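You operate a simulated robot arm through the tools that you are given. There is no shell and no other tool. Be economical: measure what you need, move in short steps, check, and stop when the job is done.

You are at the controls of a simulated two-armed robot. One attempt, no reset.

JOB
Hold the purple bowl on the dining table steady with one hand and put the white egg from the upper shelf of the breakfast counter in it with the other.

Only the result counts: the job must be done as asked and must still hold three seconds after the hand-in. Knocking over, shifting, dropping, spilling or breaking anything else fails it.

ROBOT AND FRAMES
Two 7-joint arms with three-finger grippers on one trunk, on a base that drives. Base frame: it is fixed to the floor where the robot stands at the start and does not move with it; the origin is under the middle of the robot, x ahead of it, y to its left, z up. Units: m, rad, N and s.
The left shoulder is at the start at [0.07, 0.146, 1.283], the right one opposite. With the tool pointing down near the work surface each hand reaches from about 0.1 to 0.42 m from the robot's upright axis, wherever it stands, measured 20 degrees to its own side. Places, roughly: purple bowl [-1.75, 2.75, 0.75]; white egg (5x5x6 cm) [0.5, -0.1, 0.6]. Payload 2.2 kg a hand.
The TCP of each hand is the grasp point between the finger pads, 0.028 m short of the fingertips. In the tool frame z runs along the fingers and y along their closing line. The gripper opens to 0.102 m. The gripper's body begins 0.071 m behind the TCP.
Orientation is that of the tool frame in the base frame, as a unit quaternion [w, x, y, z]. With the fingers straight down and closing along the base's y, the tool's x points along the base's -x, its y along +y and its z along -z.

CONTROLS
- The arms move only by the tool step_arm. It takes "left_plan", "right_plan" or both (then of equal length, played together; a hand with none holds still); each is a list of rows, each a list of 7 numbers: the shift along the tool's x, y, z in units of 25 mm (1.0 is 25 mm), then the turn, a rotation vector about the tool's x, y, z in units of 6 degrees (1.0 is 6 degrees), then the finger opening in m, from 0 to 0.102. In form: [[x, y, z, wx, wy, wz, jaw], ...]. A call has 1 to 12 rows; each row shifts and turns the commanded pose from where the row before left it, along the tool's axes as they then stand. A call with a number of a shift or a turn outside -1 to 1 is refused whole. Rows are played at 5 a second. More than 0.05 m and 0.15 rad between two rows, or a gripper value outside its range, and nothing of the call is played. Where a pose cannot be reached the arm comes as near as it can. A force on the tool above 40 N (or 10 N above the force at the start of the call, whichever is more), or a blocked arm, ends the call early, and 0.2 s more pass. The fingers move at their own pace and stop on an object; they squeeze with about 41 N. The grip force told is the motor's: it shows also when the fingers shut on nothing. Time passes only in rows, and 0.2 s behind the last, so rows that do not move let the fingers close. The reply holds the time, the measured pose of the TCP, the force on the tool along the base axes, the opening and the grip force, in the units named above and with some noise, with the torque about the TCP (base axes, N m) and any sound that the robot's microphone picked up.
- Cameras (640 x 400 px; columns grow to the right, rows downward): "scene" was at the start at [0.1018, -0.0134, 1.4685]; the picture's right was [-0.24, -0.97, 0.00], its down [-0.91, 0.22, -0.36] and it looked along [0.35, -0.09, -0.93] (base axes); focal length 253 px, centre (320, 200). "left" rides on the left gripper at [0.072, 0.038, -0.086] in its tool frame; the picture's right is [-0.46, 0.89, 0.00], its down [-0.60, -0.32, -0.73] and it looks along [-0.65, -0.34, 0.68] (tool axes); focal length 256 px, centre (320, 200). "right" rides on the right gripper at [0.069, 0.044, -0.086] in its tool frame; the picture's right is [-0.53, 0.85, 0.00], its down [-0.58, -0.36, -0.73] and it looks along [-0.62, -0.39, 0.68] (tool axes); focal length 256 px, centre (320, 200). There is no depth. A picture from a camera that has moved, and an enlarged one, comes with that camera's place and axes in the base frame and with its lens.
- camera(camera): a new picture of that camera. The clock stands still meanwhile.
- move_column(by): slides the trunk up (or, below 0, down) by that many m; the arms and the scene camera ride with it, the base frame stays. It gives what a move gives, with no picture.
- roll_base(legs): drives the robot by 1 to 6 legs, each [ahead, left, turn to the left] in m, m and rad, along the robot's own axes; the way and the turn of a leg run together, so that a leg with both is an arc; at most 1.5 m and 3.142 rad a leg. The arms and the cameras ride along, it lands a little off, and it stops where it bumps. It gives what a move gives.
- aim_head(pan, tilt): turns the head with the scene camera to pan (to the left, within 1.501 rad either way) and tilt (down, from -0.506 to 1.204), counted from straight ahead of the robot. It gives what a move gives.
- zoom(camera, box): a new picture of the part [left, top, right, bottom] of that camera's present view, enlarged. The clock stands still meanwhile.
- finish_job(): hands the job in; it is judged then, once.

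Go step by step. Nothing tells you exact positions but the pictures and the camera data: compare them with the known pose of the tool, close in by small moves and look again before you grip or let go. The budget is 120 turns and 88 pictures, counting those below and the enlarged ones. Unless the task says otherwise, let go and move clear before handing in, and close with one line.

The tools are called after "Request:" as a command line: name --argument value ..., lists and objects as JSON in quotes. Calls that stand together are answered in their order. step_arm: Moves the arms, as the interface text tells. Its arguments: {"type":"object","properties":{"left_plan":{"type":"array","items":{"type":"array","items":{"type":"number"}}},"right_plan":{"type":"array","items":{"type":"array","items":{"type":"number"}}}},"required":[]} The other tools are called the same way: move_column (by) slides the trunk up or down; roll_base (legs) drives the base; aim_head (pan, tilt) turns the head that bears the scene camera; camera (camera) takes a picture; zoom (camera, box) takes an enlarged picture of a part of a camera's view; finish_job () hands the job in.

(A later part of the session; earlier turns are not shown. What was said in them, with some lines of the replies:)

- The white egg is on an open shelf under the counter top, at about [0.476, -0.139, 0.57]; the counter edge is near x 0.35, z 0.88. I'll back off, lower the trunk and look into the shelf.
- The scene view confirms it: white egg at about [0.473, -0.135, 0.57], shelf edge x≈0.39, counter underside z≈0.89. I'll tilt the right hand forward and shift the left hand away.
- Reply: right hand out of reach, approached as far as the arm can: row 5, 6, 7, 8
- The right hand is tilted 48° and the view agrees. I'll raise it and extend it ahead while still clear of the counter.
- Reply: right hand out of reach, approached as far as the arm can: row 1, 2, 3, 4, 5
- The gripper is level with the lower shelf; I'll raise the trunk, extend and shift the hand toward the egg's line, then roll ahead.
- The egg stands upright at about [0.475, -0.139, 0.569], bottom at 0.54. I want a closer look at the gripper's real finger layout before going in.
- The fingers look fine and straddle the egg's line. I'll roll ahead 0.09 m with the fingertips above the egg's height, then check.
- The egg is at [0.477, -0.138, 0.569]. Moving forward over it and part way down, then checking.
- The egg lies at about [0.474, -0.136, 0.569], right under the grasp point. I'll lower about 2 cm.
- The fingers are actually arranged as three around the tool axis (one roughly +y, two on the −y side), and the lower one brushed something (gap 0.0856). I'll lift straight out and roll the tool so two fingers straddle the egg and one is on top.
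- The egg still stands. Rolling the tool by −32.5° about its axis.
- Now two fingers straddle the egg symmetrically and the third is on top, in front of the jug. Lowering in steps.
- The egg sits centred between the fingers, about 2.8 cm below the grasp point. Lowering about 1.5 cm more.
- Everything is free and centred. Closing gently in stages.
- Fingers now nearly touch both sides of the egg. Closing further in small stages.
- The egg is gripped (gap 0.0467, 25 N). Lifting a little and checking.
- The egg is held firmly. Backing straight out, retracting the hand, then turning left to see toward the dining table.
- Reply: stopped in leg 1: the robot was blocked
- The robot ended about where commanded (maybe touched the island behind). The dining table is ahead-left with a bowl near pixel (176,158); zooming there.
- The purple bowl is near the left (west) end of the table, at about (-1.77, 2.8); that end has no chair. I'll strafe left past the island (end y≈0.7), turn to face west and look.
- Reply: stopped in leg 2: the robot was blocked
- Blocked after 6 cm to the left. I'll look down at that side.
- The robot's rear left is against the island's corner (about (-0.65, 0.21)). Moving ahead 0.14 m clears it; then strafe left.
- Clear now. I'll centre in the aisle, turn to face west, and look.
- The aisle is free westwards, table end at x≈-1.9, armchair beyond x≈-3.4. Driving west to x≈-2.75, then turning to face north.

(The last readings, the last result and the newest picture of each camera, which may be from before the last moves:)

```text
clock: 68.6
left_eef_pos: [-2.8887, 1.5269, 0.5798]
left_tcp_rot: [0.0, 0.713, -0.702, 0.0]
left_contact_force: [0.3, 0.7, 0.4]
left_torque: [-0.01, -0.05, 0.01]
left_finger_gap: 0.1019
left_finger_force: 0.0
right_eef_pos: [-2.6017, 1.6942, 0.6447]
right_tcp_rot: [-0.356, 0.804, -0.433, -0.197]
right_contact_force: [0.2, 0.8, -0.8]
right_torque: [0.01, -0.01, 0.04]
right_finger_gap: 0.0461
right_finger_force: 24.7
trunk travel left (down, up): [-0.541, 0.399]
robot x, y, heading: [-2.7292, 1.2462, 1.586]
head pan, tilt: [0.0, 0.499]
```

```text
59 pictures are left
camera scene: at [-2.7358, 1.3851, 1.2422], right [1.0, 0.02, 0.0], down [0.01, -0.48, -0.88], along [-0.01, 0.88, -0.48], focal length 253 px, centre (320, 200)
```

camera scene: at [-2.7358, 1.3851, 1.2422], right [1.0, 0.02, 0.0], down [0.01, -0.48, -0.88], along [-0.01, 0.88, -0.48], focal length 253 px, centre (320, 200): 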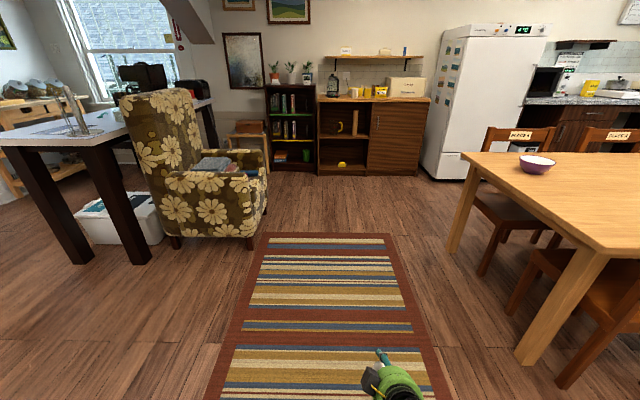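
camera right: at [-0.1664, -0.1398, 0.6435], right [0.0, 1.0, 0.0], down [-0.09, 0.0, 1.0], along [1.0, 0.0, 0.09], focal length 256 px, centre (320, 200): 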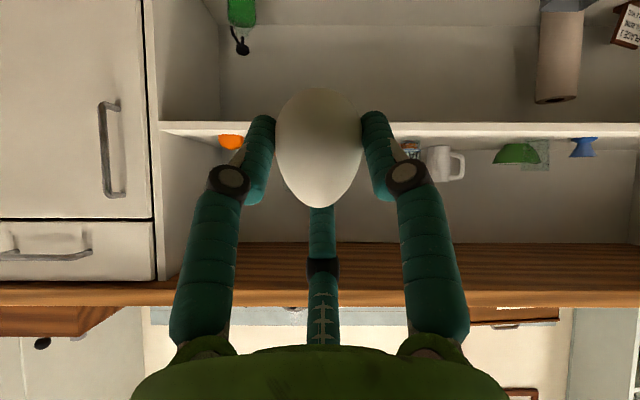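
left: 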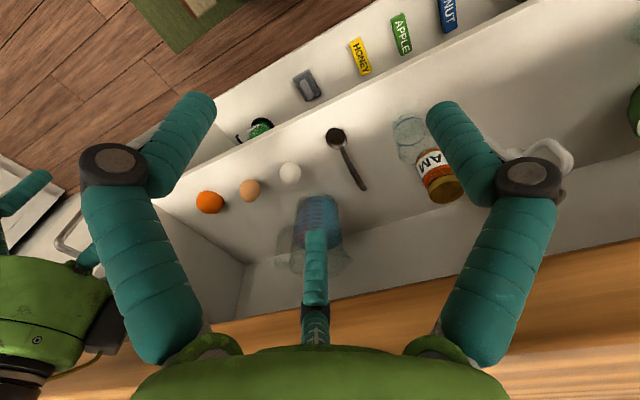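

Free path north. Raising the trunk so the hands are above table height, then driving north beside the table end and turning to face it.

Request:
move_column --by 0.3

Request:
roll_base --legs '[[0, -0.08, 0], [1.4, 0, 0], [0, 0, -1.58]]'

Request:
aim_head --pan 0 --tilt 0.7

Request:
camera --camera "scene"

Request:
camera --camera "right"

```text
clock: 71.6
left_eef_pos: [-2.8897, 1.5278, 0.8797]
left_tcp_rot: [0.001, 0.713, -0.701, 0.0]
left_contact_force: [0.5, 0.5, -0.8]
left_torque: [0.01, 0.01, -0.01]
left_finger_gap: 0.1021
left_finger_force: 0.1
right_eef_pos: [-2.6014, 1.695, 0.9457]
right_tcp_rot: [-0.355, 0.805, -0.432, -0.197]
right_contact_force: [0.3, -0.1, -0.2]
right_torque: [0.02, 0.02, 0.01]
right_finger_gap: 0.0464
right_finger_force: 25.1
trunk travel left (down, up): [-0.841, 0.099]
robot x, y, heading: [-2.7315, 1.2462, 1.588]
head pan, tilt: [0.0, 0.499]
```

```text
clock: 83.1
left_eef_pos: [-2.3832, 2.789, 0.8796]
left_tcp_rot: [-0.001, -0.001, 1.0, 0.0]
left_contact_force: [-0.7, 0.6, 0.3]
left_torque: [-0.01, -0.03, 0.02]
left_finger_gap: 0.1023
left_finger_force: 0.1
right_eef_pos: [-2.2207, 2.4982, 0.9452]
right_tcp_rot: [0.389, -0.257, 0.877, -0.115]
right_contact_force: [0.0, -0.7, -0.7]
right_torque: [0.0, -0.01, 0.01]
right_finger_gap: 0.046
right_finger_force: 24.6
trunk travel left (down, up): [-0.841, 0.099]
robot x, y, heading: [-2.6693, 2.6382, -0.001]
head pan, tilt: [0.0, 0.499]
```

```text
clock: 83.8
left_eef_pos: [-2.3839, 2.7902, 0.8793]
left_tcp_rot: [0.001, 0.0, 1.0, 0.0]
left_contact_force: [-0.9, -0.4, -0.3]
left_torque: [-0.01, -0.03, 0.0]
left_finger_gap: 0.1023
left_finger_force: 0.1
right_eef_pos: [-2.2202, 2.4971, 0.9438]
right_tcp_rot: [0.39, -0.257, 0.877, -0.115]
right_contact_force: [0.0, 0.2, -0.2]
right_torque: [0.02, 0.0, 0.01]
right_finger_gap: 0.046
right_finger_force: 25.1
trunk travel left (down, up): [-0.841, 0.099]
robot x, y, heading: [-2.6655, 2.6337, 0.0]
head pan, tilt: [0.0, 0.7]
```

```text
58 pictures are left
camera scene: at [-2.536, 2.6353, 1.5245], right [0.0, -1.0, 0.0], down [-0.64, 0.0, -0.77], along [0.77, 0.0, -0.64], focal length 253 px, centre (320, 200)
```

scene: 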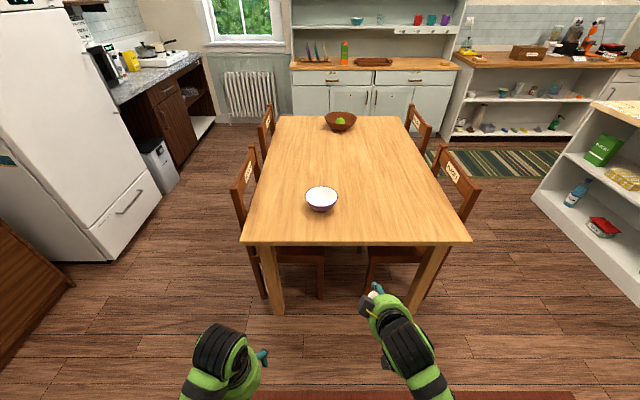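

```text
57 pictures are left
camera right: at [-2.3376, 2.498, 0.9434], right [0.0, 1.0, 0.0], down [-0.09, 0.0, 1.0], along [1.0, 0.0, 0.09], focal length 256 px, centre (320, 200)
```

right: 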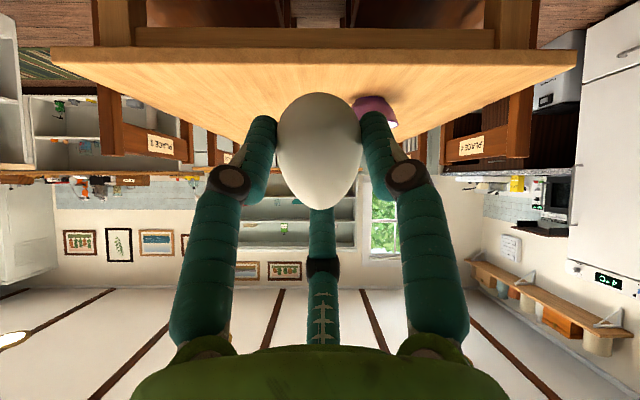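

The bowl is at about (-1.63, 2.63), table edge at x≈-1.86, height ≈0.75. Driving forward in two cautious legs to x≈-2.2, hands above the table.

Request:
roll_base --legs '[[0.3, 0, 0], [0.15, 0, 0]]'

Request:
aim_head --pan 0 --tilt 0.95

Request:
camera --camera "scene"

Request:
camera --camera "left"

```text
clock: 86.8
left_eef_pos: [-1.9376, 2.79, 0.8796]
left_tcp_rot: [0.001, 0.0, 1.0, 0.0]
left_contact_force: [-0.7, -0.3, -0.8]
left_torque: [0.04, -0.01, 0.02]
left_finger_gap: 0.1021
left_finger_force: 0.0
right_eef_pos: [-1.7741, 2.4991, 0.9458]
right_tcp_rot: [0.391, -0.257, 0.877, -0.113]
right_contact_force: [0.4, 0.1, -0.2]
right_torque: [-0.04, -0.02, -0.02]
right_finger_gap: 0.0462
right_finger_force: 25.5
trunk travel left (down, up): [-0.841, 0.099]
robot x, y, heading: [-2.2179, 2.6337, -0.003]
head pan, tilt: [0.0, 0.7]
```

```text
clock: 87.6
left_eef_pos: [-1.9359, 2.7899, 0.8784]
left_tcp_rot: [0.001, 0.0, 1.0, 0.0]
left_contact_force: [0.3, 0.6, 0.6]
left_torque: [-0.04, 0.02, 0.02]
left_finger_gap: 0.102
left_finger_force: 0.0
right_eef_pos: [-1.7721, 2.4997, 0.9447]
right_tcp_rot: [0.39, -0.257, 0.877, -0.113]
right_contact_force: [-0.1, 0.6, -1.0]
right_torque: [0.02, 0.03, 0.01]
right_finger_gap: 0.0461
right_finger_force: 24.8
trunk travel left (down, up): [-0.841, 0.099]
robot x, y, heading: [-2.2249, 2.6387, 0.008]
head pan, tilt: [0.0, 0.949]
```

```text
56 pictures are left
camera scene: at [-2.0994, 2.636, 1.5047], right [0.0, -1.0, 0.0], down [-0.81, 0.0, -0.58], along [0.58, 0.0, -0.81], focal length 253 px, centre (320, 200)
```

scene: 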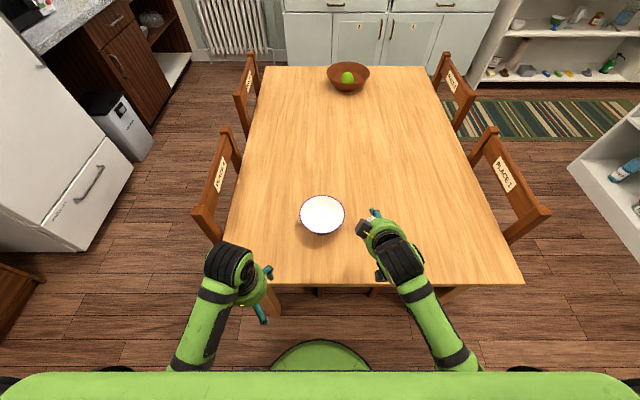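

```text
55 pictures are left
camera left: at [-2.0061, 2.8278, 0.9656], right [0.46, 0.89, 0.0], down [0.6, -0.32, 0.73], along [0.65, -0.34, -0.68], focal length 256 px, centre (320, 200)
```

left: 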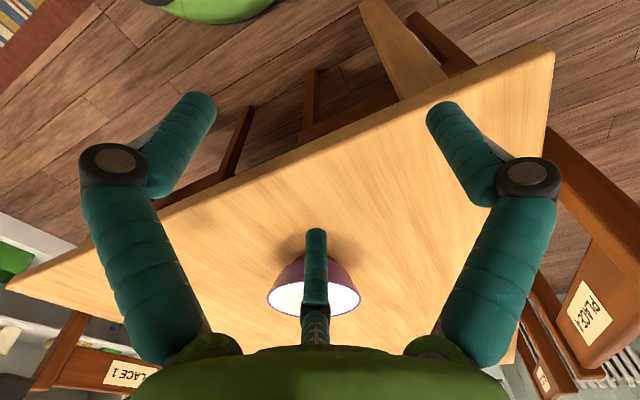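

The base is low and round and fits under the table; the bowl rim is at about [-1.653, 2.626, 0.797], radius 0.073. I'll edge 0.11 m closer.

Request:
roll_base --legs '[[0.06, 0, 0], [0.05, 0, 0]]'

Request:
step_arm --left_plan '[[-1, 0, 0, 1, 0, 0, 0.09], [-1, 0, 0, 1, 0, 0, 0.08], [-1, 0, 0, 1, 0, 0, 0.07], [0, 0, 0, 1, 0, 0, 0.06]]'

Request:
camera --camera "scene"

Request:
camera --camera "left"

```text
clock: 89.1
left_eef_pos: [-1.831, 2.7881, 0.8803]
left_tcp_rot: [0.002, -0.001, 1.0, 0.0]
left_contact_force: [-0.7, -1.1, 0.6]
left_torque: [-0.01, -0.09, -0.01]
left_finger_gap: 0.102
left_finger_force: 0.0
right_eef_pos: [-1.6672, 2.499, 0.9464]
right_tcp_rot: [0.393, -0.256, 0.876, -0.113]
right_contact_force: [-0.6, 0.6, 0.4]
right_torque: [0.01, -0.03, 0.01]
right_finger_gap: 0.0463
right_finger_force: 24.9
trunk travel left (down, up): [-0.841, 0.099]
robot x, y, heading: [-2.1152, 2.637, 0.003]
head pan, tilt: [0.0, 0.949]
```

```text
clock: 90.1
left_eef_pos: [-1.7522, 2.791, 0.8794]
left_tcp_rot: [0.0, 0.0, 0.978, -0.209]
left_contact_force: [-1.6, 0.2, 0.0]
left_torque: [0.01, -0.01, -0.01]
left_finger_gap: 0.0602
left_finger_force: 0.2
right_eef_pos: [-1.6659, 2.4991, 0.9442]
right_tcp_rot: [0.391, -0.257, 0.877, -0.114]
right_contact_force: [0.4, -0.2, -0.5]
right_torque: [0.03, 0.03, -0.01]
right_finger_gap: 0.0463
right_finger_force: 25.3
trunk travel left (down, up): [-0.841, 0.099]
robot x, y, heading: [-2.1133, 2.6349, 0.003]
head pan, tilt: [0.0, 0.949]
```

```text
54 pictures are left
camera scene: at [-1.9928, 2.6368, 1.5049], right [0.0, -1.0, 0.0], down [-0.81, 0.0, -0.58], along [0.58, 0.0, -0.81], focal length 253 px, centre (320, 200)
```

scene: 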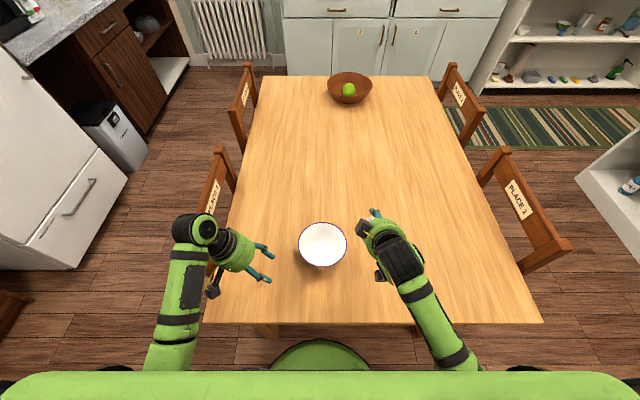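

```text
53 pictures are left
camera left: at [-1.8235, 2.8601, 0.9428], right [0.46, 0.81, -0.36], down [0.6, 0.01, 0.8], along [0.65, -0.59, -0.48], focal length 256 px, centre (320, 200)
```

left: 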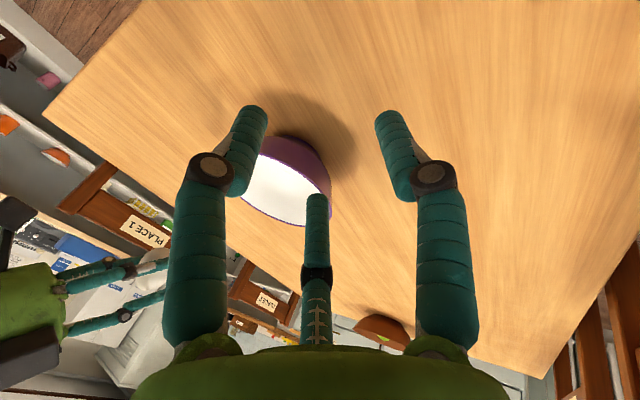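

The bowl centre is confirmed at (-1.653, 2.628), rim z≈0.80. Moving the left hand to hover over the left rim.

Request:
step_arm --left_plan '[[-0.97, -0.55, 0.575, 0, 0, 0, 0.06], [-0.97, -0.55, 0.575, 0, 0, 0, 0.06], [-0.97, -0.55, 0.575, 0, 0, 0, 0.06], [-0.97, -0.55, 0.575, 0, 0, 0, 0.06]]'

Request:
camera --camera "left"

Request:
zoom --camera "scene" --box '[220, 190, 420, 315]'

```text
clock: 91.1
left_eef_pos: [-1.6532, 2.7171, 0.8479]
left_tcp_rot: [-0.001, 0.0, 0.978, -0.207]
left_contact_force: [0.2, -0.4, -1.0]
left_torque: [-0.02, -0.03, -0.03]
left_finger_gap: 0.0599
left_finger_force: 0.1
right_eef_pos: [-1.6633, 2.498, 0.9442]
right_tcp_rot: [0.39, -0.257, 0.877, -0.114]
right_contact_force: [0.1, -0.5, -0.3]
right_torque: [0.01, 0.02, 0.02]
right_finger_gap: 0.0463
right_finger_force: 24.7
trunk travel left (down, up): [-0.841, 0.099]
robot x, y, heading: [-2.1115, 2.6351, 0.004]
head pan, tilt: [0.0, 0.949]
```

```text
52 pictures are left
camera left: at [-1.7246, 2.7862, 0.9113], right [0.46, 0.81, -0.36], down [0.61, 0.01, 0.8], along [0.65, -0.59, -0.49], focal length 256 px, centre (320, 200)
```

left: 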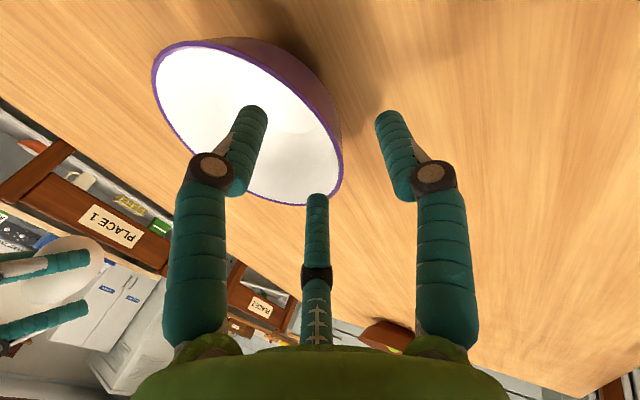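

```text
3.20 times, centred on (320, 252) of scene
camera zoom: at [-1.9892, 2.6352, 1.5045], right [0.0, -1.0, 0.0], down [-0.81, 0.0, -0.58], along [0.58, 0.0, -0.81], focal length 809 px, centre (320, 32)
```

zoom: 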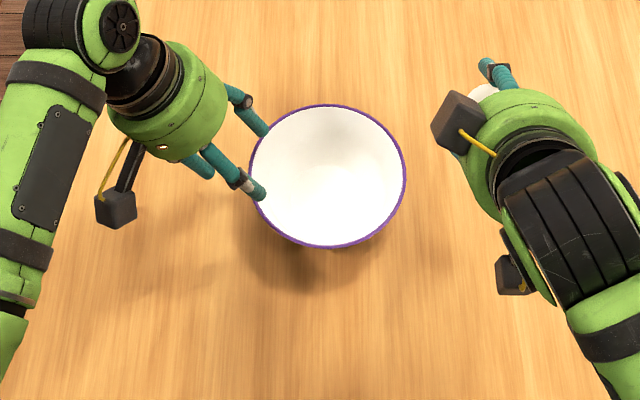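

The rim runs between the outer finger and the two inner ones. Advancing along the tool axis onto the rim.

Request:
step_arm --left_plan '[[0, -0.04, 0.5, 0, 0, 0, 0.066], [0, -0.04, 0.5, 0, 0, 0, 0.066], [0, 0, 0.5, 0, 0, 0, 0.066]]'

Request:
camera --camera "left"

Request:
zoom --camera "scene" --box '[220, 190, 420, 315]'

```text
clock: 91.9
left_eef_pos: [-1.6551, 2.6998, 0.8155]
left_tcp_rot: [0.0, 0.0, 0.978, -0.208]
left_contact_force: [-0.9, 0.0, 1.0]
left_torque: [0.0, 0.02, -0.01]
left_finger_gap: 0.0658
left_finger_force: 0.0
right_eef_pos: [-1.6645, 2.4993, 0.945]
right_tcp_rot: [0.389, -0.257, 0.877, -0.114]
right_contact_force: [0.5, 0.6, -0.8]
right_torque: [0.02, -0.02, 0.02]
right_finger_gap: 0.046
right_finger_force: 24.8
trunk travel left (down, up): [-0.841, 0.099]
robot x, y, heading: [-2.1111, 2.6366, 0.001]
head pan, tilt: [0.0, 0.949]
```

```text
50 pictures are left
camera left: at [-1.7259, 2.7689, 0.8789], right [0.46, 0.81, -0.36], down [0.6, 0.01, 0.8], along [0.65, -0.59, -0.49], focal length 256 px, centre (320, 200)
```

left: 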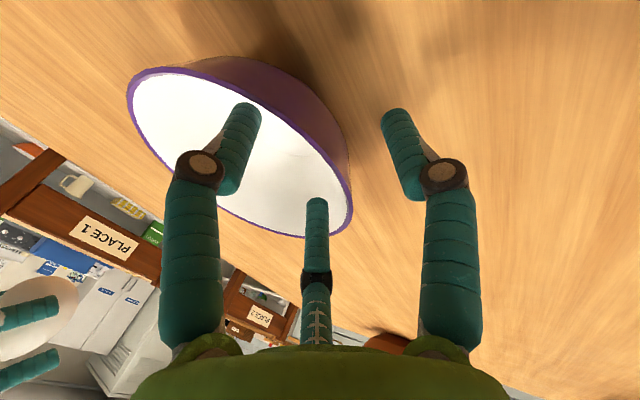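

```text
3.20 times, centred on (320, 252) of scene
camera zoom: at [-1.9912, 2.6362, 1.5047], right [0.0, -1.0, 0.0], down [-0.81, 0.0, -0.58], along [0.58, 0.0, -0.81], focal length 809 px, centre (320, 32)
```

zoom: 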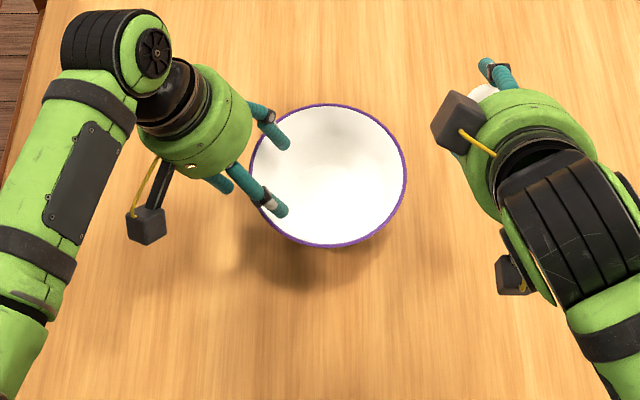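

Inner tips are just below the rim. Going ~1.3 cm deeper with a slightly smaller opening.

Request:
step_arm --left_plan '[[0, 0, 0, 0, 0, 0, 0.052], [0, -0.04, 0.26, 0, 0, 0, 0.05], [0, 0, 0.26, 0, 0, 0, 0.05]]'

Request:
camera --camera "left"

```text
clock: 92.7
left_eef_pos: [-1.6542, 2.6929, 0.8045]
left_tcp_rot: [-0.001, 0.0, 0.978, -0.208]
left_contact_force: [1.4, -0.8, 1.8]
left_torque: [-0.08, 0.04, 0.06]
left_finger_gap: 0.0501
left_finger_force: 0.4
right_eef_pos: [-1.6635, 2.4986, 0.9439]
right_tcp_rot: [0.39, -0.257, 0.877, -0.114]
right_contact_force: [0.1, 0.8, -0.1]
right_torque: [0.0, -0.03, -0.02]
right_finger_gap: 0.0462
right_finger_force: 25.2
trunk travel left (down, up): [-0.841, 0.099]
robot x, y, heading: [-2.116, 2.639, -0.001]
head pan, tilt: [0.0, 0.949]
```

```text
48 pictures are left
camera left: at [-1.7256, 2.7622, 0.8678], right [0.46, 0.81, -0.36], down [0.6, 0.01, 0.8], along [0.65, -0.59, -0.48], focal length 256 px, centre (320, 200)
```

left: 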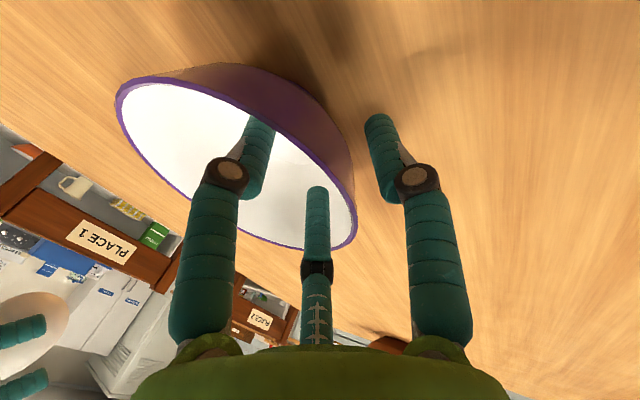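

The rim is between the fingers. Closing slowly onto the wall.

Request:
step_arm --left_plan '[[0, 0, 0, 0, 0, 0, 0.042], [0, 0, 0, 0, 0, 0, 0.034], [0, 0, 0, 0, 0, 0, 0.028]]'

Request:
camera --camera "left"

Request:
zoom --camera "scene" --box '[220, 190, 420, 315]'

```text
clock: 93.5
left_eef_pos: [-1.6556, 2.6933, 0.8032]
left_tcp_rot: [-0.001, 0.0, 0.978, -0.208]
left_contact_force: [0.7, -0.1, 0.0]
left_torque: [-0.04, 0.01, 0.01]
left_finger_gap: 0.0282
left_finger_force: 0.3
right_eef_pos: [-1.6633, 2.4986, 0.944]
right_tcp_rot: [0.39, -0.257, 0.877, -0.114]
right_contact_force: [0.1, -0.5, -0.3]
right_torque: [0.03, -0.02, 0.01]
right_finger_gap: 0.0465
right_finger_force: 25.2
trunk travel left (down, up): [-0.841, 0.099]
robot x, y, heading: [-2.1096, 2.6348, 0.002]
head pan, tilt: [0.0, 0.949]
```

```text
47 pictures are left
camera left: at [-1.7261, 2.763, 0.8674], right [0.46, 0.81, -0.36], down [0.61, 0.01, 0.8], along [0.65, -0.59, -0.49], focal length 256 px, centre (320, 200)
```

left: 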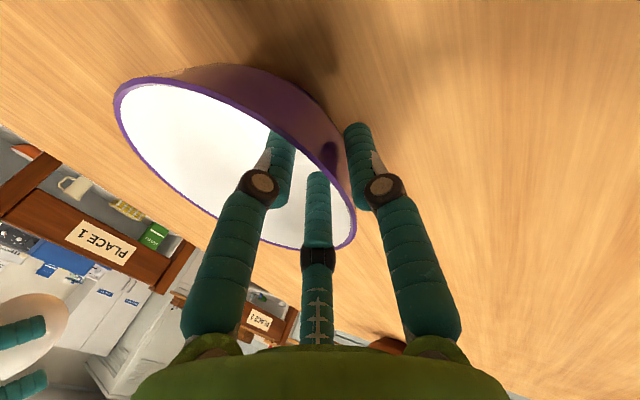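

```text
3.20 times, centred on (320, 252) of scene
camera zoom: at [-1.9909, 2.6361, 1.5047], right [0.0, -1.0, 0.0], down [-0.81, 0.0, -0.58], along [0.58, 0.0, -0.81], focal length 809 px, centre (320, 32)
```

zoom: 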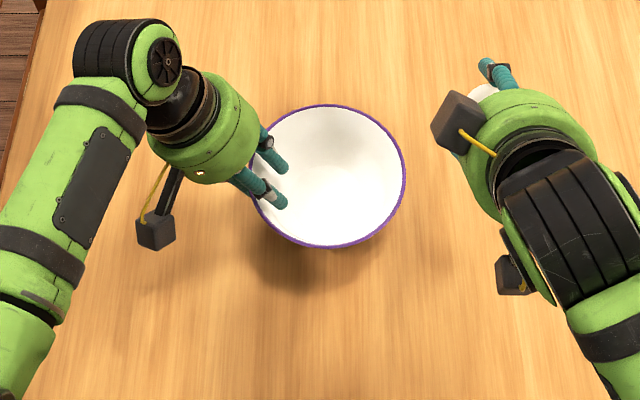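

The outer finger is near the wall, the inner ones a little off it. I'll shift the hand outward slightly while closing.

Request:
step_arm --left_plan '[[0, 0.14, 0, 0, 0, 0, 0.023], [0, 0.1, 0, 0, 0, 0, 0.019], [0, 0, 0, 0, 0, 0, 0.016]]'

Request:
camera --camera "left"

Request:
zoom --camera "scene" --box '[220, 190, 420, 315]'

```text
clock: 94.3
left_eef_pos: [-1.6539, 2.6967, 0.8016]
left_tcp_rot: [0.001, 0.0, 0.978, -0.21]
left_contact_force: [0.2, -3.9, 7.3]
left_torque: [-0.27, 0.04, 0.02]
left_finger_gap: 0.0192
left_finger_force: 41.0
right_eef_pos: [-1.6642, 2.4991, 0.9448]
right_tcp_rot: [0.39, -0.256, 0.877, -0.113]
right_contact_force: [0.7, -1.0, -0.7]
right_torque: [-0.01, -0.01, 0.01]
right_finger_gap: 0.0461
right_finger_force: 25.1
trunk travel left (down, up): [-0.841, 0.099]
robot x, y, heading: [-2.1115, 2.6356, -0.0]
head pan, tilt: [0.0, 0.949]
```

```text
45 pictures are left
camera left: at [-1.726, 2.7674, 0.8658], right [0.47, 0.81, -0.36], down [0.6, 0.01, 0.8], along [0.65, -0.59, -0.48], focal length 256 px, centre (320, 200)
```

left: 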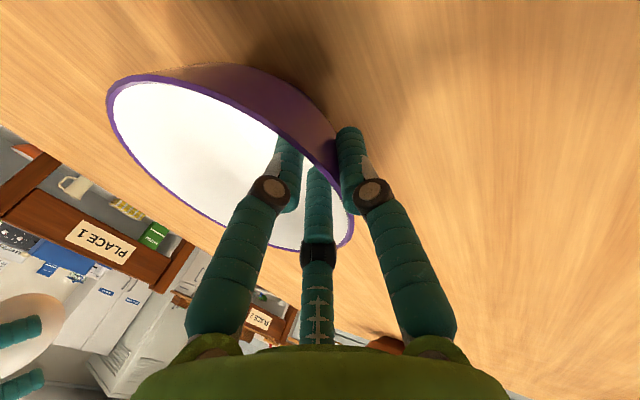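

```text
3.20 times, centred on (320, 252) of scene
camera zoom: at [-1.9919, 2.6353, 1.5049], right [0.0, -1.0, 0.0], down [-0.81, 0.0, -0.58], along [0.58, 0.0, -0.81], focal length 809 px, centre (320, 32)
```

zoom: 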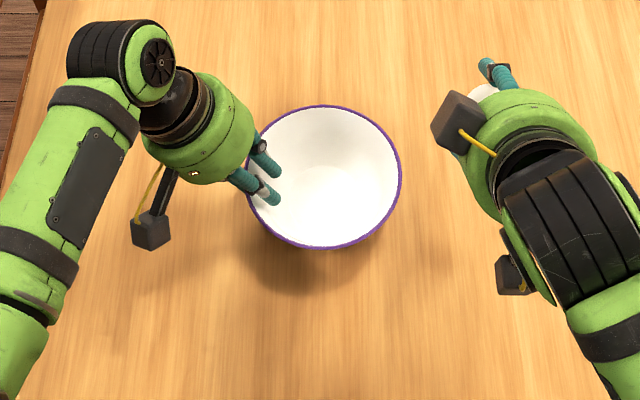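

The bowl is gripped firmly (41 N), centre now about (-1.656, 2.631). Next I'll yaw the right hand 24° so its hub stays clear of the left hand.

Request:
step_arm --right_plan '[[0, 0, 0, -0.627, -0.398, -0.669, 0.042], [0, 0, 0, -0.627, -0.398, -0.669, 0.042], [0, 0, 0, -0.627, -0.398, -0.669, 0.042], [0, 0, 0, -0.627, -0.398, -0.669, 0.042]]'

Request:
camera --camera "right"

```text
clock: 95.3
left_eef_pos: [-1.6549, 2.698, 0.8034]
left_tcp_rot: [0.001, 0.0, 0.978, -0.208]
left_contact_force: [2.0, -2.6, 10.0]
left_torque: [-0.33, -0.01, 0.05]
left_finger_gap: 0.0189
left_finger_force: 40.4
right_eef_pos: [-1.665, 2.4995, 0.9454]
right_tcp_rot: [0.405, -0.435, 0.804, -0.028]
right_contact_force: [0.2, -0.5, -0.3]
right_torque: [0.02, -0.01, 0.02]
right_finger_gap: 0.0462
right_finger_force: 25.2
trunk travel left (down, up): [-0.841, 0.099]
robot x, y, heading: [-2.1119, 2.6379, 0.006]
head pan, tilt: [0.0, 0.949]
```

```text
43 pictures are left
camera right: at [-1.771, 2.4504, 0.9436], right [-0.41, 0.91, 0.0], down [-0.08, -0.03, 1.0], along [0.91, 0.41, 0.09], focal length 256 px, centre (320, 200)
```

right: 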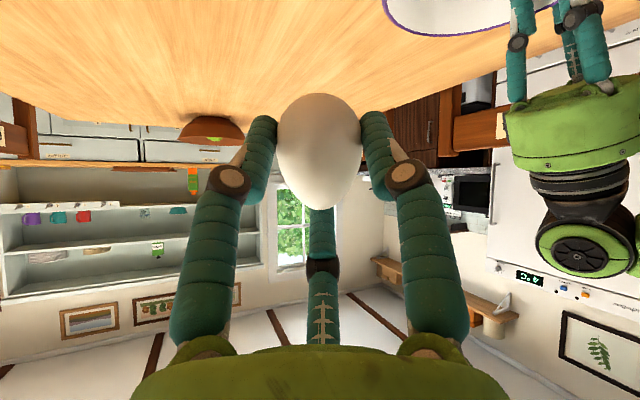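

Moving the egg sideways over the bowl at the present height.

Request:
step_arm --right_plan '[[-0.679, 0.538, 0.316, 0, 0, 0, 0.042], [-0.679, 0.538, 0.316, 0, 0, 0, 0.042], [-0.679, 0.538, 0.316, 0, 0, 0, 0.042], [-0.679, 0.538, 0.316, 0, 0, 0, 0.042], [-0.679, 0.538, 0.316, 0, 0, 0, 0.042]]'

Request:
camera --camera "right"

Request:
zoom --camera "scene" --box '[220, 190, 420, 315]'

Request:
camera --camera "left"

```text
clock: 96.5
left_eef_pos: [-1.6547, 2.6995, 0.8029]
left_tcp_rot: [0.0, 0.0, 0.978, -0.209]
left_contact_force: [3.5, -1.2, 13.5]
left_torque: [-0.34, -0.09, 0.09]
left_finger_gap: 0.0191
left_finger_force: 40.8
right_eef_pos: [-1.6573, 2.6152, 0.9456]
right_tcp_rot: [0.405, -0.433, 0.805, -0.031]
right_contact_force: [0.8, 1.0, -0.4]
right_torque: [-0.01, -0.02, 0.02]
right_finger_gap: 0.0464
right_finger_force: 25.4
trunk travel left (down, up): [-0.841, 0.099]
robot x, y, heading: [-2.114, 2.6385, -0.002]
head pan, tilt: [0.0, 0.949]
```

```text
42 pictures are left
camera right: at [-1.7646, 2.5665, 0.9437], right [-0.41, 0.91, 0.0], down [-0.08, -0.03, 1.0], along [0.91, 0.41, 0.08], focal length 256 px, centre (320, 200)
```

right: 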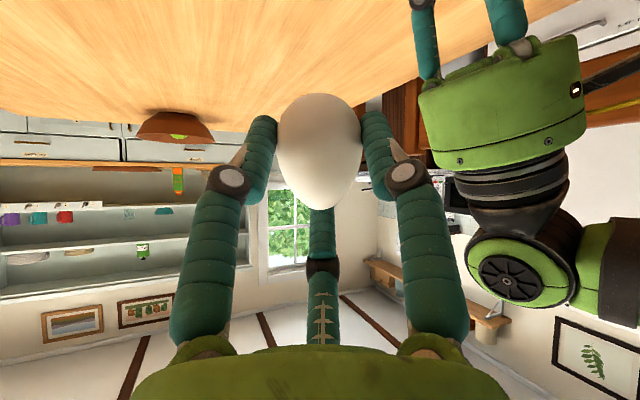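

```text
3.20 times, centred on (320, 252) of scene
camera zoom: at [-1.9921, 2.6367, 1.5048], right [0.0, -1.0, 0.0], down [-0.81, 0.0, -0.58], along [0.58, 0.0, -0.81], focal length 809 px, centre (320, 32)
```

zoom: 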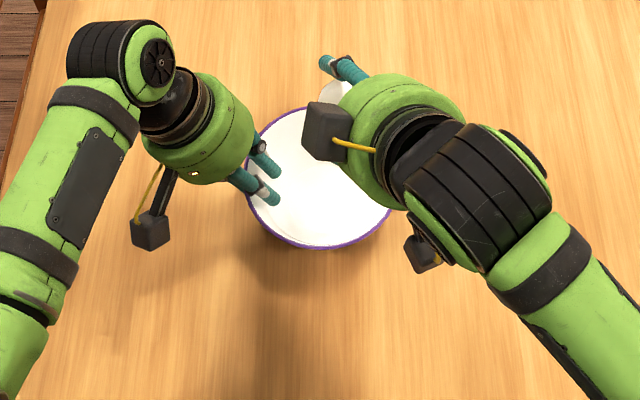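

```text
40 pictures are left
camera left: at [-1.7262, 2.7684, 0.8656], right [0.46, 0.81, -0.36], down [0.6, 0.01, 0.8], along [0.65, -0.59, -0.48], focal length 256 px, centre (320, 200)
```

left: 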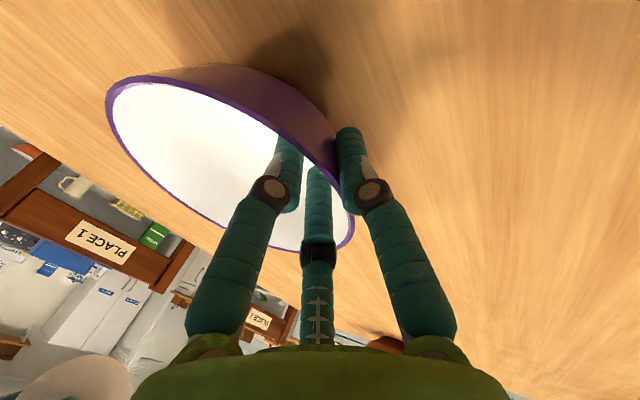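

Egg is over the bowl with clearance to the left hand. Descending to just above the rim, easing the left hand's slight downward press.

Request:
step_arm --right_plan '[[0.596, 0.378, 0.636, 0, 0, 0, 0.042], [0.596, 0.378, 0.636, 0, 0, 0, 0.042], [0.596, 0.378, 0.636, 0, 0, 0, 0.042], [0.596, 0.378, 0.636, 0, 0, 0, 0.042]]' --left_plan '[[0, 0, -0.04, 0, 0, 0, 0.016], [0, 0, 0, 0, 0, 0, 0.016], [0, 0, 0, 0, 0, 0, 0.016], [0, 0, 0, 0, 0, 0, 0.016]]'

Request:
camera --camera "right"

Request:
zoom --camera "scene" --box '[220, 190, 420, 315]'

```text
clock: 97.5
left_eef_pos: [-1.6543, 2.6998, 0.803]
left_tcp_rot: [0.0, -0.001, 0.978, -0.208]
left_contact_force: [2.7, -1.2, 7.5]
left_torque: [-0.2, -0.14, 0.08]
left_finger_gap: 0.0192
left_finger_force: 40.7
right_eef_pos: [-1.6585, 2.6145, 0.8501]
right_tcp_rot: [0.405, -0.433, 0.805, -0.029]
right_contact_force: [-0.4, 0.0, -1.0]
right_torque: [0.0, 0.0, 0.0]
right_finger_gap: 0.0463
right_finger_force: 25.0
trunk travel left (down, up): [-0.841, 0.099]
robot x, y, heading: [-2.1101, 2.6321, -0.001]
head pan, tilt: [0.0, 0.949]
```

```text
39 pictures are left
camera right: at [-1.7642, 2.5661, 0.8482], right [-0.41, 0.91, 0.0], down [-0.08, -0.03, 1.0], along [0.91, 0.41, 0.09], focal length 256 px, centre (320, 200)
```

right: 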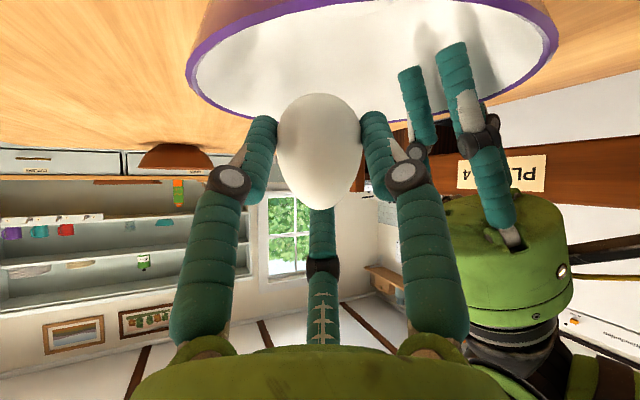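

```text
3.20 times, centred on (320, 252) of scene
camera zoom: at [-1.9913, 2.6358, 1.5047], right [0.0, -1.0, 0.0], down [-0.81, 0.0, -0.58], along [0.58, 0.0, -0.81], focal length 809 px, centre (320, 32)
```

zoom: 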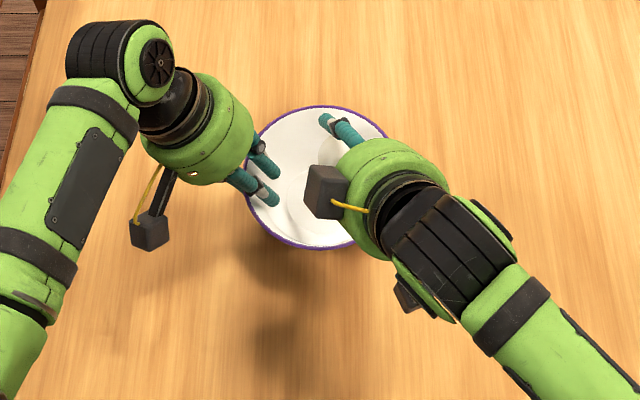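

Egg is just above the rim, slightly right of centre, clear of the left fingers. Lowering into the bowl.

Request:
step_arm --right_plan '[[0.272, 0.245, 0.361, 0, 0, 0, 0.042], [0.272, 0.245, 0.361, 0, 0, 0, 0.042], [0.272, 0.245, 0.361, 0, 0, 0, 0.042]]'

Request:
camera --camera "right"

Request:
camera --camera "left"

```text
clock: 98.3
left_eef_pos: [-1.6555, 2.6981, 0.8021]
left_tcp_rot: [-0.001, 0.0, 0.978, -0.208]
left_contact_force: [0.9, -0.8, 4.1]
left_torque: [-0.07, -0.01, 0.04]
left_finger_gap: 0.0194
left_finger_force: 40.8
right_eef_pos: [-1.658, 2.6199, 0.8112]
right_tcp_rot: [0.404, -0.433, 0.805, -0.03]
right_contact_force: [-0.7, -1.5, -0.3]
right_torque: [0.01, 0.01, 0.01]
right_finger_gap: 0.0463
right_finger_force: 24.8
trunk travel left (down, up): [-0.841, 0.099]
robot x, y, heading: [-2.1112, 2.6405, 0.001]
head pan, tilt: [0.0, 0.949]
```

```text
37 pictures are left
camera right: at [-1.7641, 2.5708, 0.8099], right [-0.41, 0.91, 0.0], down [-0.08, -0.03, 1.0], along [0.91, 0.41, 0.08], focal length 256 px, centre (320, 200)
```

right: 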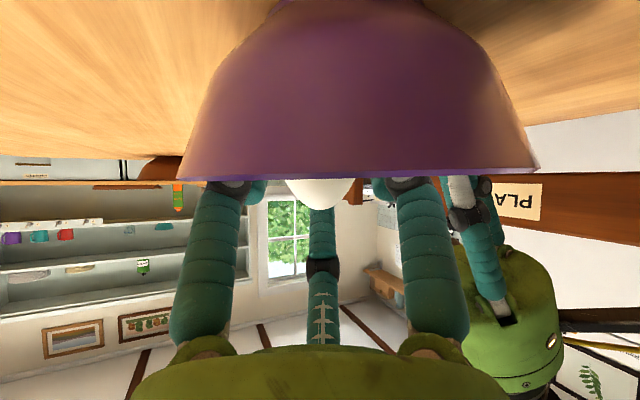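

```text
36 pictures are left
camera left: at [-1.7264, 2.7686, 0.866], right [0.46, 0.81, -0.36], down [0.61, 0.01, 0.8], along [0.65, -0.59, -0.49], focal length 256 px, centre (320, 200)
```

left: 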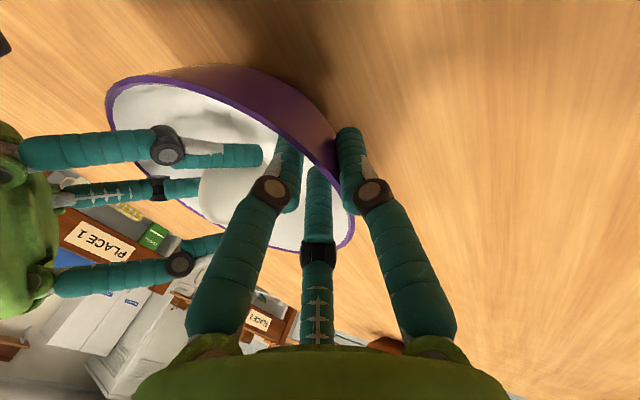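

The egg is inside the bowl, about 1 cm above its bottom. Lowering in 3 mm steps and watching the forces.

Request:
step_arm --right_plan '[[0.075, 0.048, 0.08, 0, 0, 0, 0.042], [0.075, 0.048, 0.08, 0, 0, 0, 0.042]]'

Request:
zoom --camera "left" --box '[80, 50, 400, 250]'

```text
clock: 98.9
left_eef_pos: [-1.6554, 2.6991, 0.802]
left_tcp_rot: [-0.001, -0.001, 0.978, -0.208]
left_contact_force: [0.9, -1.4, 2.9]
left_torque: [0.25, -0.04, 0.06]
left_finger_gap: 0.0191
left_finger_force: 40.7
right_eef_pos: [-1.6573, 2.6193, 0.8053]
right_tcp_rot: [0.405, -0.433, 0.805, -0.03]
right_contact_force: [-0.3, 1.2, 1.4]
right_torque: [-0.17, 0.02, -0.01]
right_finger_gap: 0.0461
right_finger_force: 25.1
trunk travel left (down, up): [-0.841, 0.099]
robot x, y, heading: [-2.1105, 2.6356, 0.002]
head pan, tilt: [0.0, 0.949]
```

```text
2.00 times, centred on (240, 150) of left
camera zoom: at [-1.7265, 2.7684, 0.8661], right [0.46, 0.81, -0.36], down [0.6, 0.01, 0.8], along [0.65, -0.59, -0.49], focal length 512 px, centre (480, 300)
```

zoom: 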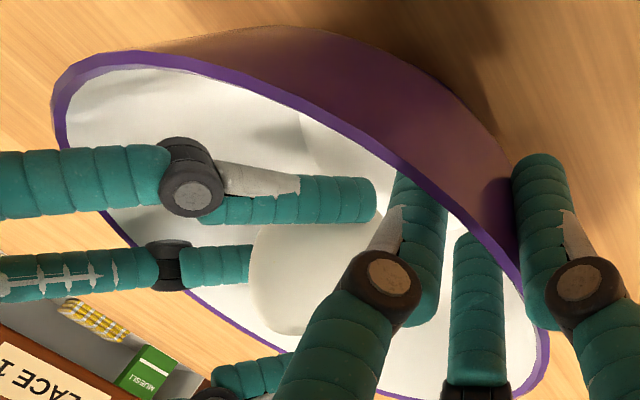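

First light contact appears. One more 2 mm step to see what carries.

Request:
step_arm --right_plan '[[0.05, 0.032, 0.054, 0, 0, 0, 0.042], [0, 0, 0, 0, 0, 0, 0.042]]'

```text
clock: 99.5
left_eef_pos: [-1.6553, 2.6983, 0.8018]
left_tcp_rot: [0.001, 0.0, 0.978, -0.208]
left_contact_force: [-1.0, -4.0, 4.9]
left_torque: [0.12, 0.03, -0.06]
left_finger_gap: 0.0194
left_finger_force: 40.9
right_eef_pos: [-1.6572, 2.6204, 0.8038]
right_tcp_rot: [0.406, -0.433, 0.804, -0.029]
right_contact_force: [0.6, 0.6, 1.9]
right_torque: [-0.14, 0.07, 0.04]
right_finger_gap: 0.0463
right_finger_force: 25.0
trunk travel left (down, up): [-0.841, 0.099]
robot x, y, heading: [-2.1122, 2.641, 0.005]
head pan, tilt: [0.0, 0.949]
```

Contact is light; the egg is at or within millimetres of the bowl's bottom. Opening slowly.

Request:
step_arm --right_plan '[[0, 0, 0, 0, 0, 0, 0.047], [0, 0, 0, 0, 0, 0, 0.05], [0, 0, 0, 0, 0, 0, 0.054], [0, 0, 0, 0, 0, 0, 0.058]]'

Request:
zoom --camera "left" --box '[80, 50, 400, 250]'

Request:
camera --camera "right"

```text
clock: 100.5
left_eef_pos: [-1.6551, 2.6975, 0.802]
left_tcp_rot: [0.0, 0.0, 0.978, -0.209]
left_contact_force: [0.5, -8.9, 3.1]
left_torque: [-0.19, 0.11, 0.08]
left_finger_gap: 0.0193
left_finger_force: 41.2
right_eef_pos: [-1.6573, 2.6203, 0.8047]
right_tcp_rot: [0.406, -0.434, 0.804, -0.029]
right_contact_force: [0.5, 7.5, 6.5]
right_torque: [-0.35, 0.14, -0.08]
right_finger_gap: 0.0529
right_finger_force: 0.0
trunk travel left (down, up): [-0.841, 0.099]
robot x, y, heading: [-2.1111, 2.6388, 0.002]
head pan, tilt: [0.0, 0.949]
```

```text
2.00 times, centred on (240, 150) of left
camera zoom: at [-1.7267, 2.7679, 0.8665], right [0.46, 0.81, -0.36], down [0.6, 0.01, 0.8], along [0.65, -0.59, -0.48], focal length 512 px, centre (480, 300)
```

zoom: 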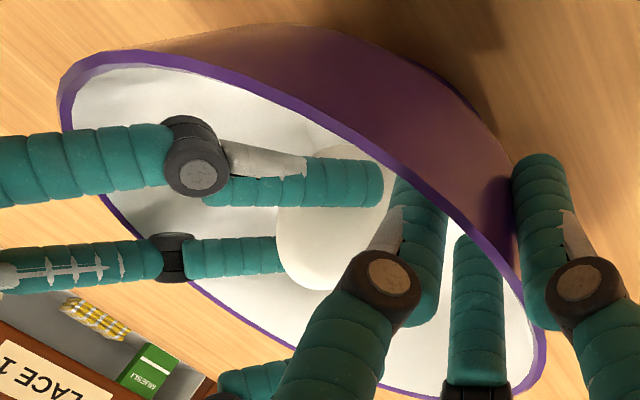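

```text
33 pictures are left
camera right: at [-1.7639, 2.5719, 0.8028], right [-0.41, 0.91, 0.0], down [-0.08, -0.03, 1.0], along [0.91, 0.41, 0.09], focal length 256 px, centre (320, 200)
```

right: 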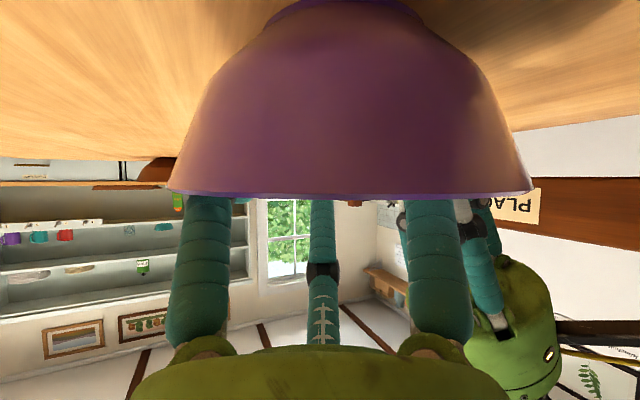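

The egg has slid to the bowl's bottom; a right finger touches the wall. Rising slowly while opening further.

Request:
step_arm --right_plan '[[-0.125, -0.08, -0.134, 0, 0, 0, 0.054], [-0.125, -0.08, -0.134, 0, 0, 0, 0.058], [-0.188, -0.12, -0.2, 0, 0, 0, 0.062]]'

Request:
zoom --camera "left" --box '[80, 50, 400, 250]'

```text
clock: 101.3
left_eef_pos: [-1.6549, 2.6996, 0.8032]
left_tcp_rot: [0.0, 0.0, 0.978, -0.207]
left_contact_force: [-1.8, -3.2, 6.6]
left_torque: [-0.25, 0.17, -0.06]
left_finger_gap: 0.0191
left_finger_force: 41.1
right_eef_pos: [-1.6573, 2.6177, 0.8205]
right_tcp_rot: [0.405, -0.433, 0.805, -0.029]
right_contact_force: [0.4, -0.1, -0.3]
right_torque: [0.0, -0.04, 0.02]
right_finger_gap: 0.0621
right_finger_force: 0.1
trunk travel left (down, up): [-0.841, 0.099]
robot x, y, heading: [-2.11, 2.6317, 0.004]
head pan, tilt: [0.0, 0.949]
```

```text
2.00 times, centred on (240, 150) of left
camera zoom: at [-1.7265, 2.7685, 0.8666], right [0.46, 0.81, -0.36], down [0.6, 0.01, 0.8], along [0.65, -0.59, -0.49], focal length 512 px, centre (480, 300)
```

zoom: 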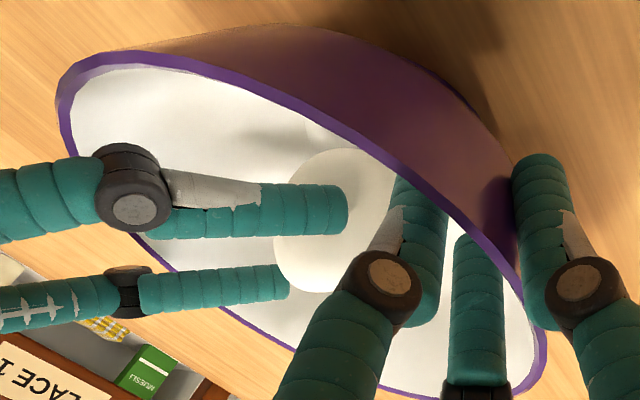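

The egg rests in the bowl, freed. Raising the right hand clear and away to the right.

Request:
step_arm --right_plan '[[-0.313, -0.2, -0.335, 0, 0, 0, 0.066], [-0.627, -0.398, -0.669, 0, 0, 0, 0.07], [-0.627, -0.398, -0.669, 0, 0, 0, 0.07], [-0.627, -0.398, -0.669, 0, 0, 0, 0.07], [-0.627, -0.398, -0.669, 0, 0, 0, 0.07], [0.72, -0.626, -0.302, 0, 0, 0, 0.07], [0.72, -0.626, -0.302, 0, 0, 0, 0.07], [0.72, -0.626, -0.302, 0, 0, 0, 0.07], [0.72, -0.626, -0.302, 0, 0, 0, 0.07], [0.72, -0.626, -0.302, 0, 0, 0, 0.07]]'

Request:
zoom --camera "scene" --box '[220, 190, 420, 315]'

Request:
camera --camera "left"

```text
clock: 103.5
left_eef_pos: [-1.6551, 2.6989, 0.8026]
left_tcp_rot: [0.001, -0.001, 0.978, -0.206]
left_contact_force: [1.1, 1.0, 7.2]
left_torque: [-0.02, 0.04, -0.01]
left_finger_gap: 0.019
left_finger_force: 41.0
right_eef_pos: [-1.6565, 2.4927, 0.9343]
right_tcp_rot: [0.405, -0.432, 0.805, -0.03]
right_contact_force: [0.0, 0.6, 0.2]
right_torque: [0.04, -0.02, 0.01]
right_finger_gap: 0.0701
right_finger_force: 0.1
trunk travel left (down, up): [-0.841, 0.099]
robot x, y, heading: [-2.115, 2.6347, 0.004]
head pan, tilt: [0.0, 0.949]
```

```text
3.20 times, centred on (320, 252) of scene
camera zoom: at [-1.9923, 2.6353, 1.5048], right [0.0, -1.0, 0.0], down [-0.81, 0.0, -0.58], along [0.58, 0.0, -0.81], focal length 809 px, centre (320, 32)
```

zoom: 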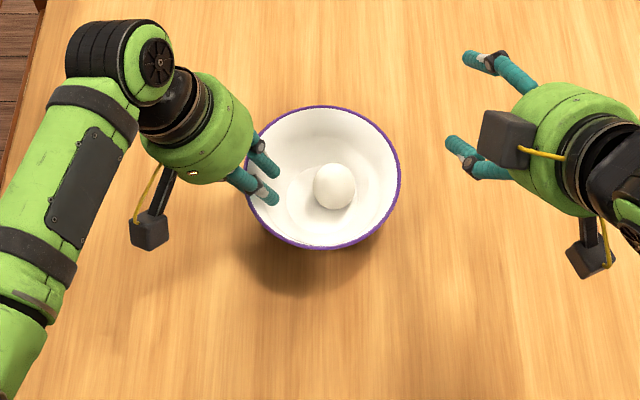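

```text
30 pictures are left
camera left: at [-1.7264, 2.7685, 0.8666], right [0.46, 0.81, -0.36], down [0.6, 0.01, 0.8], along [0.65, -0.59, -0.49], focal length 256 px, centre (320, 200)
```

left: 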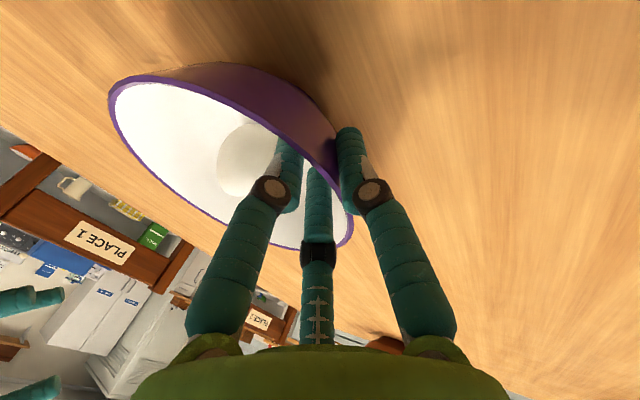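

The white egg lies in the middle of the bowl. Now opening the left hand gently and retreating along its axis.

Request:
step_arm --left_plan '[[0, 0, 0, 0, 0, 0, 0.022], [0, -0.06, 0, 0, 0, 0, 0.028], [0, -0.1, 0, 0, 0, 0, 0.036], [0, -0.08, 0, 0, 0, 0, 0.046], [0, 0, 0, 0, 0, 0, 0.05]]'

Request:
camera --camera "left"

```text
clock: 104.7
left_eef_pos: [-1.6551, 2.694, 0.8049]
left_tcp_rot: [-0.001, 0.0, 0.978, -0.208]
left_contact_force: [0.4, -0.4, -0.4]
left_torque: [0.0, 0.01, -0.02]
left_finger_gap: 0.05
left_finger_force: 0.2
right_eef_pos: [-1.6576, 2.4942, 0.9332]
right_tcp_rot: [0.404, -0.434, 0.805, -0.03]
right_contact_force: [-0.7, 1.1, -0.4]
right_torque: [0.0, 0.01, -0.02]
right_finger_gap: 0.0699
right_finger_force: 0.1
trunk travel left (down, up): [-0.841, 0.099]
robot x, y, heading: [-2.109, 2.6349, -0.005]
head pan, tilt: [0.0, 0.949]
```

```text
29 pictures are left
camera left: at [-1.7259, 2.7634, 0.8682], right [0.46, 0.81, -0.36], down [0.6, 0.01, 0.8], along [0.65, -0.59, -0.49], focal length 256 px, centre (320, 200)
```

left: 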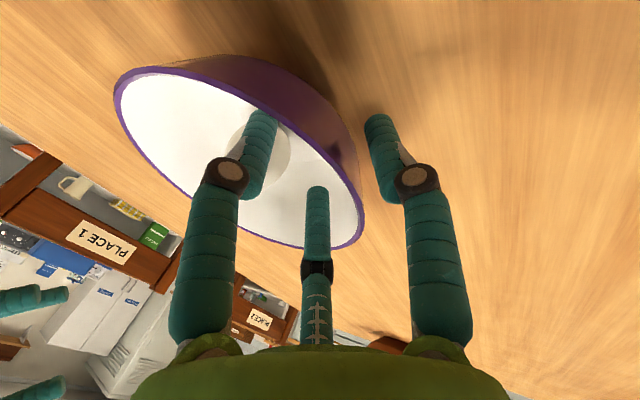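

Forces are zero, so the bowl is free. Backing the left hand out along its axis.

Request:
step_arm --left_plan '[[0, 0, -0.5, 0, 0, 0, 0.05], [0, 0, -0.8, 0, 0, 0, 0.05], [0, 0, -1, 0, 0, 0, 0.05], [0, 0, -1, 0, 0, 0, 0.05], [0, 0.5, -1, 0, 0, 0, 0.05]]'

Request:
zoom --camera "scene" --box '[220, 190, 420, 315]'

```text
clock: 105.9
left_eef_pos: [-1.6545, 2.7477, 0.8975]
left_tcp_rot: [-0.001, 0.0, 0.978, -0.209]
left_contact_force: [-0.6, 0.2, -0.2]
left_torque: [0.02, -0.01, -0.01]
left_finger_gap: 0.0501
left_finger_force: 0.0
right_eef_pos: [-1.6574, 2.494, 0.9332]
right_tcp_rot: [0.404, -0.434, 0.805, -0.03]
right_contact_force: [0.6, 0.4, 0.0]
right_torque: [-0.03, -0.02, 0.0]
right_finger_gap: 0.0702
right_finger_force: 0.0
trunk travel left (down, up): [-0.841, 0.099]
robot x, y, heading: [-2.109, 2.6358, 0.002]
head pan, tilt: [0.0, 0.949]
```

```text
3.20 times, centred on (320, 252) of scene
camera zoom: at [-1.9912, 2.6375, 1.5047], right [0.0, -1.0, 0.0], down [-0.81, 0.0, -0.58], along [0.58, 0.0, -0.81], focal length 809 px, centre (320, 32)
```

zoom: 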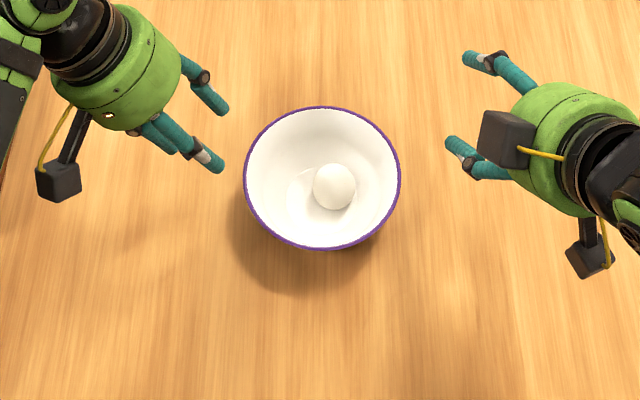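

The egg rests in the upright bowl, and both hands are clear. Handing in.

Request:
finish_job

```text
The job is handed in.
```

The white egg from the upper shelf is now in the purple bowl on the dining table. The left hand held the bowl's rim while the right hand set the egg down. Both hands have let go and are clear.
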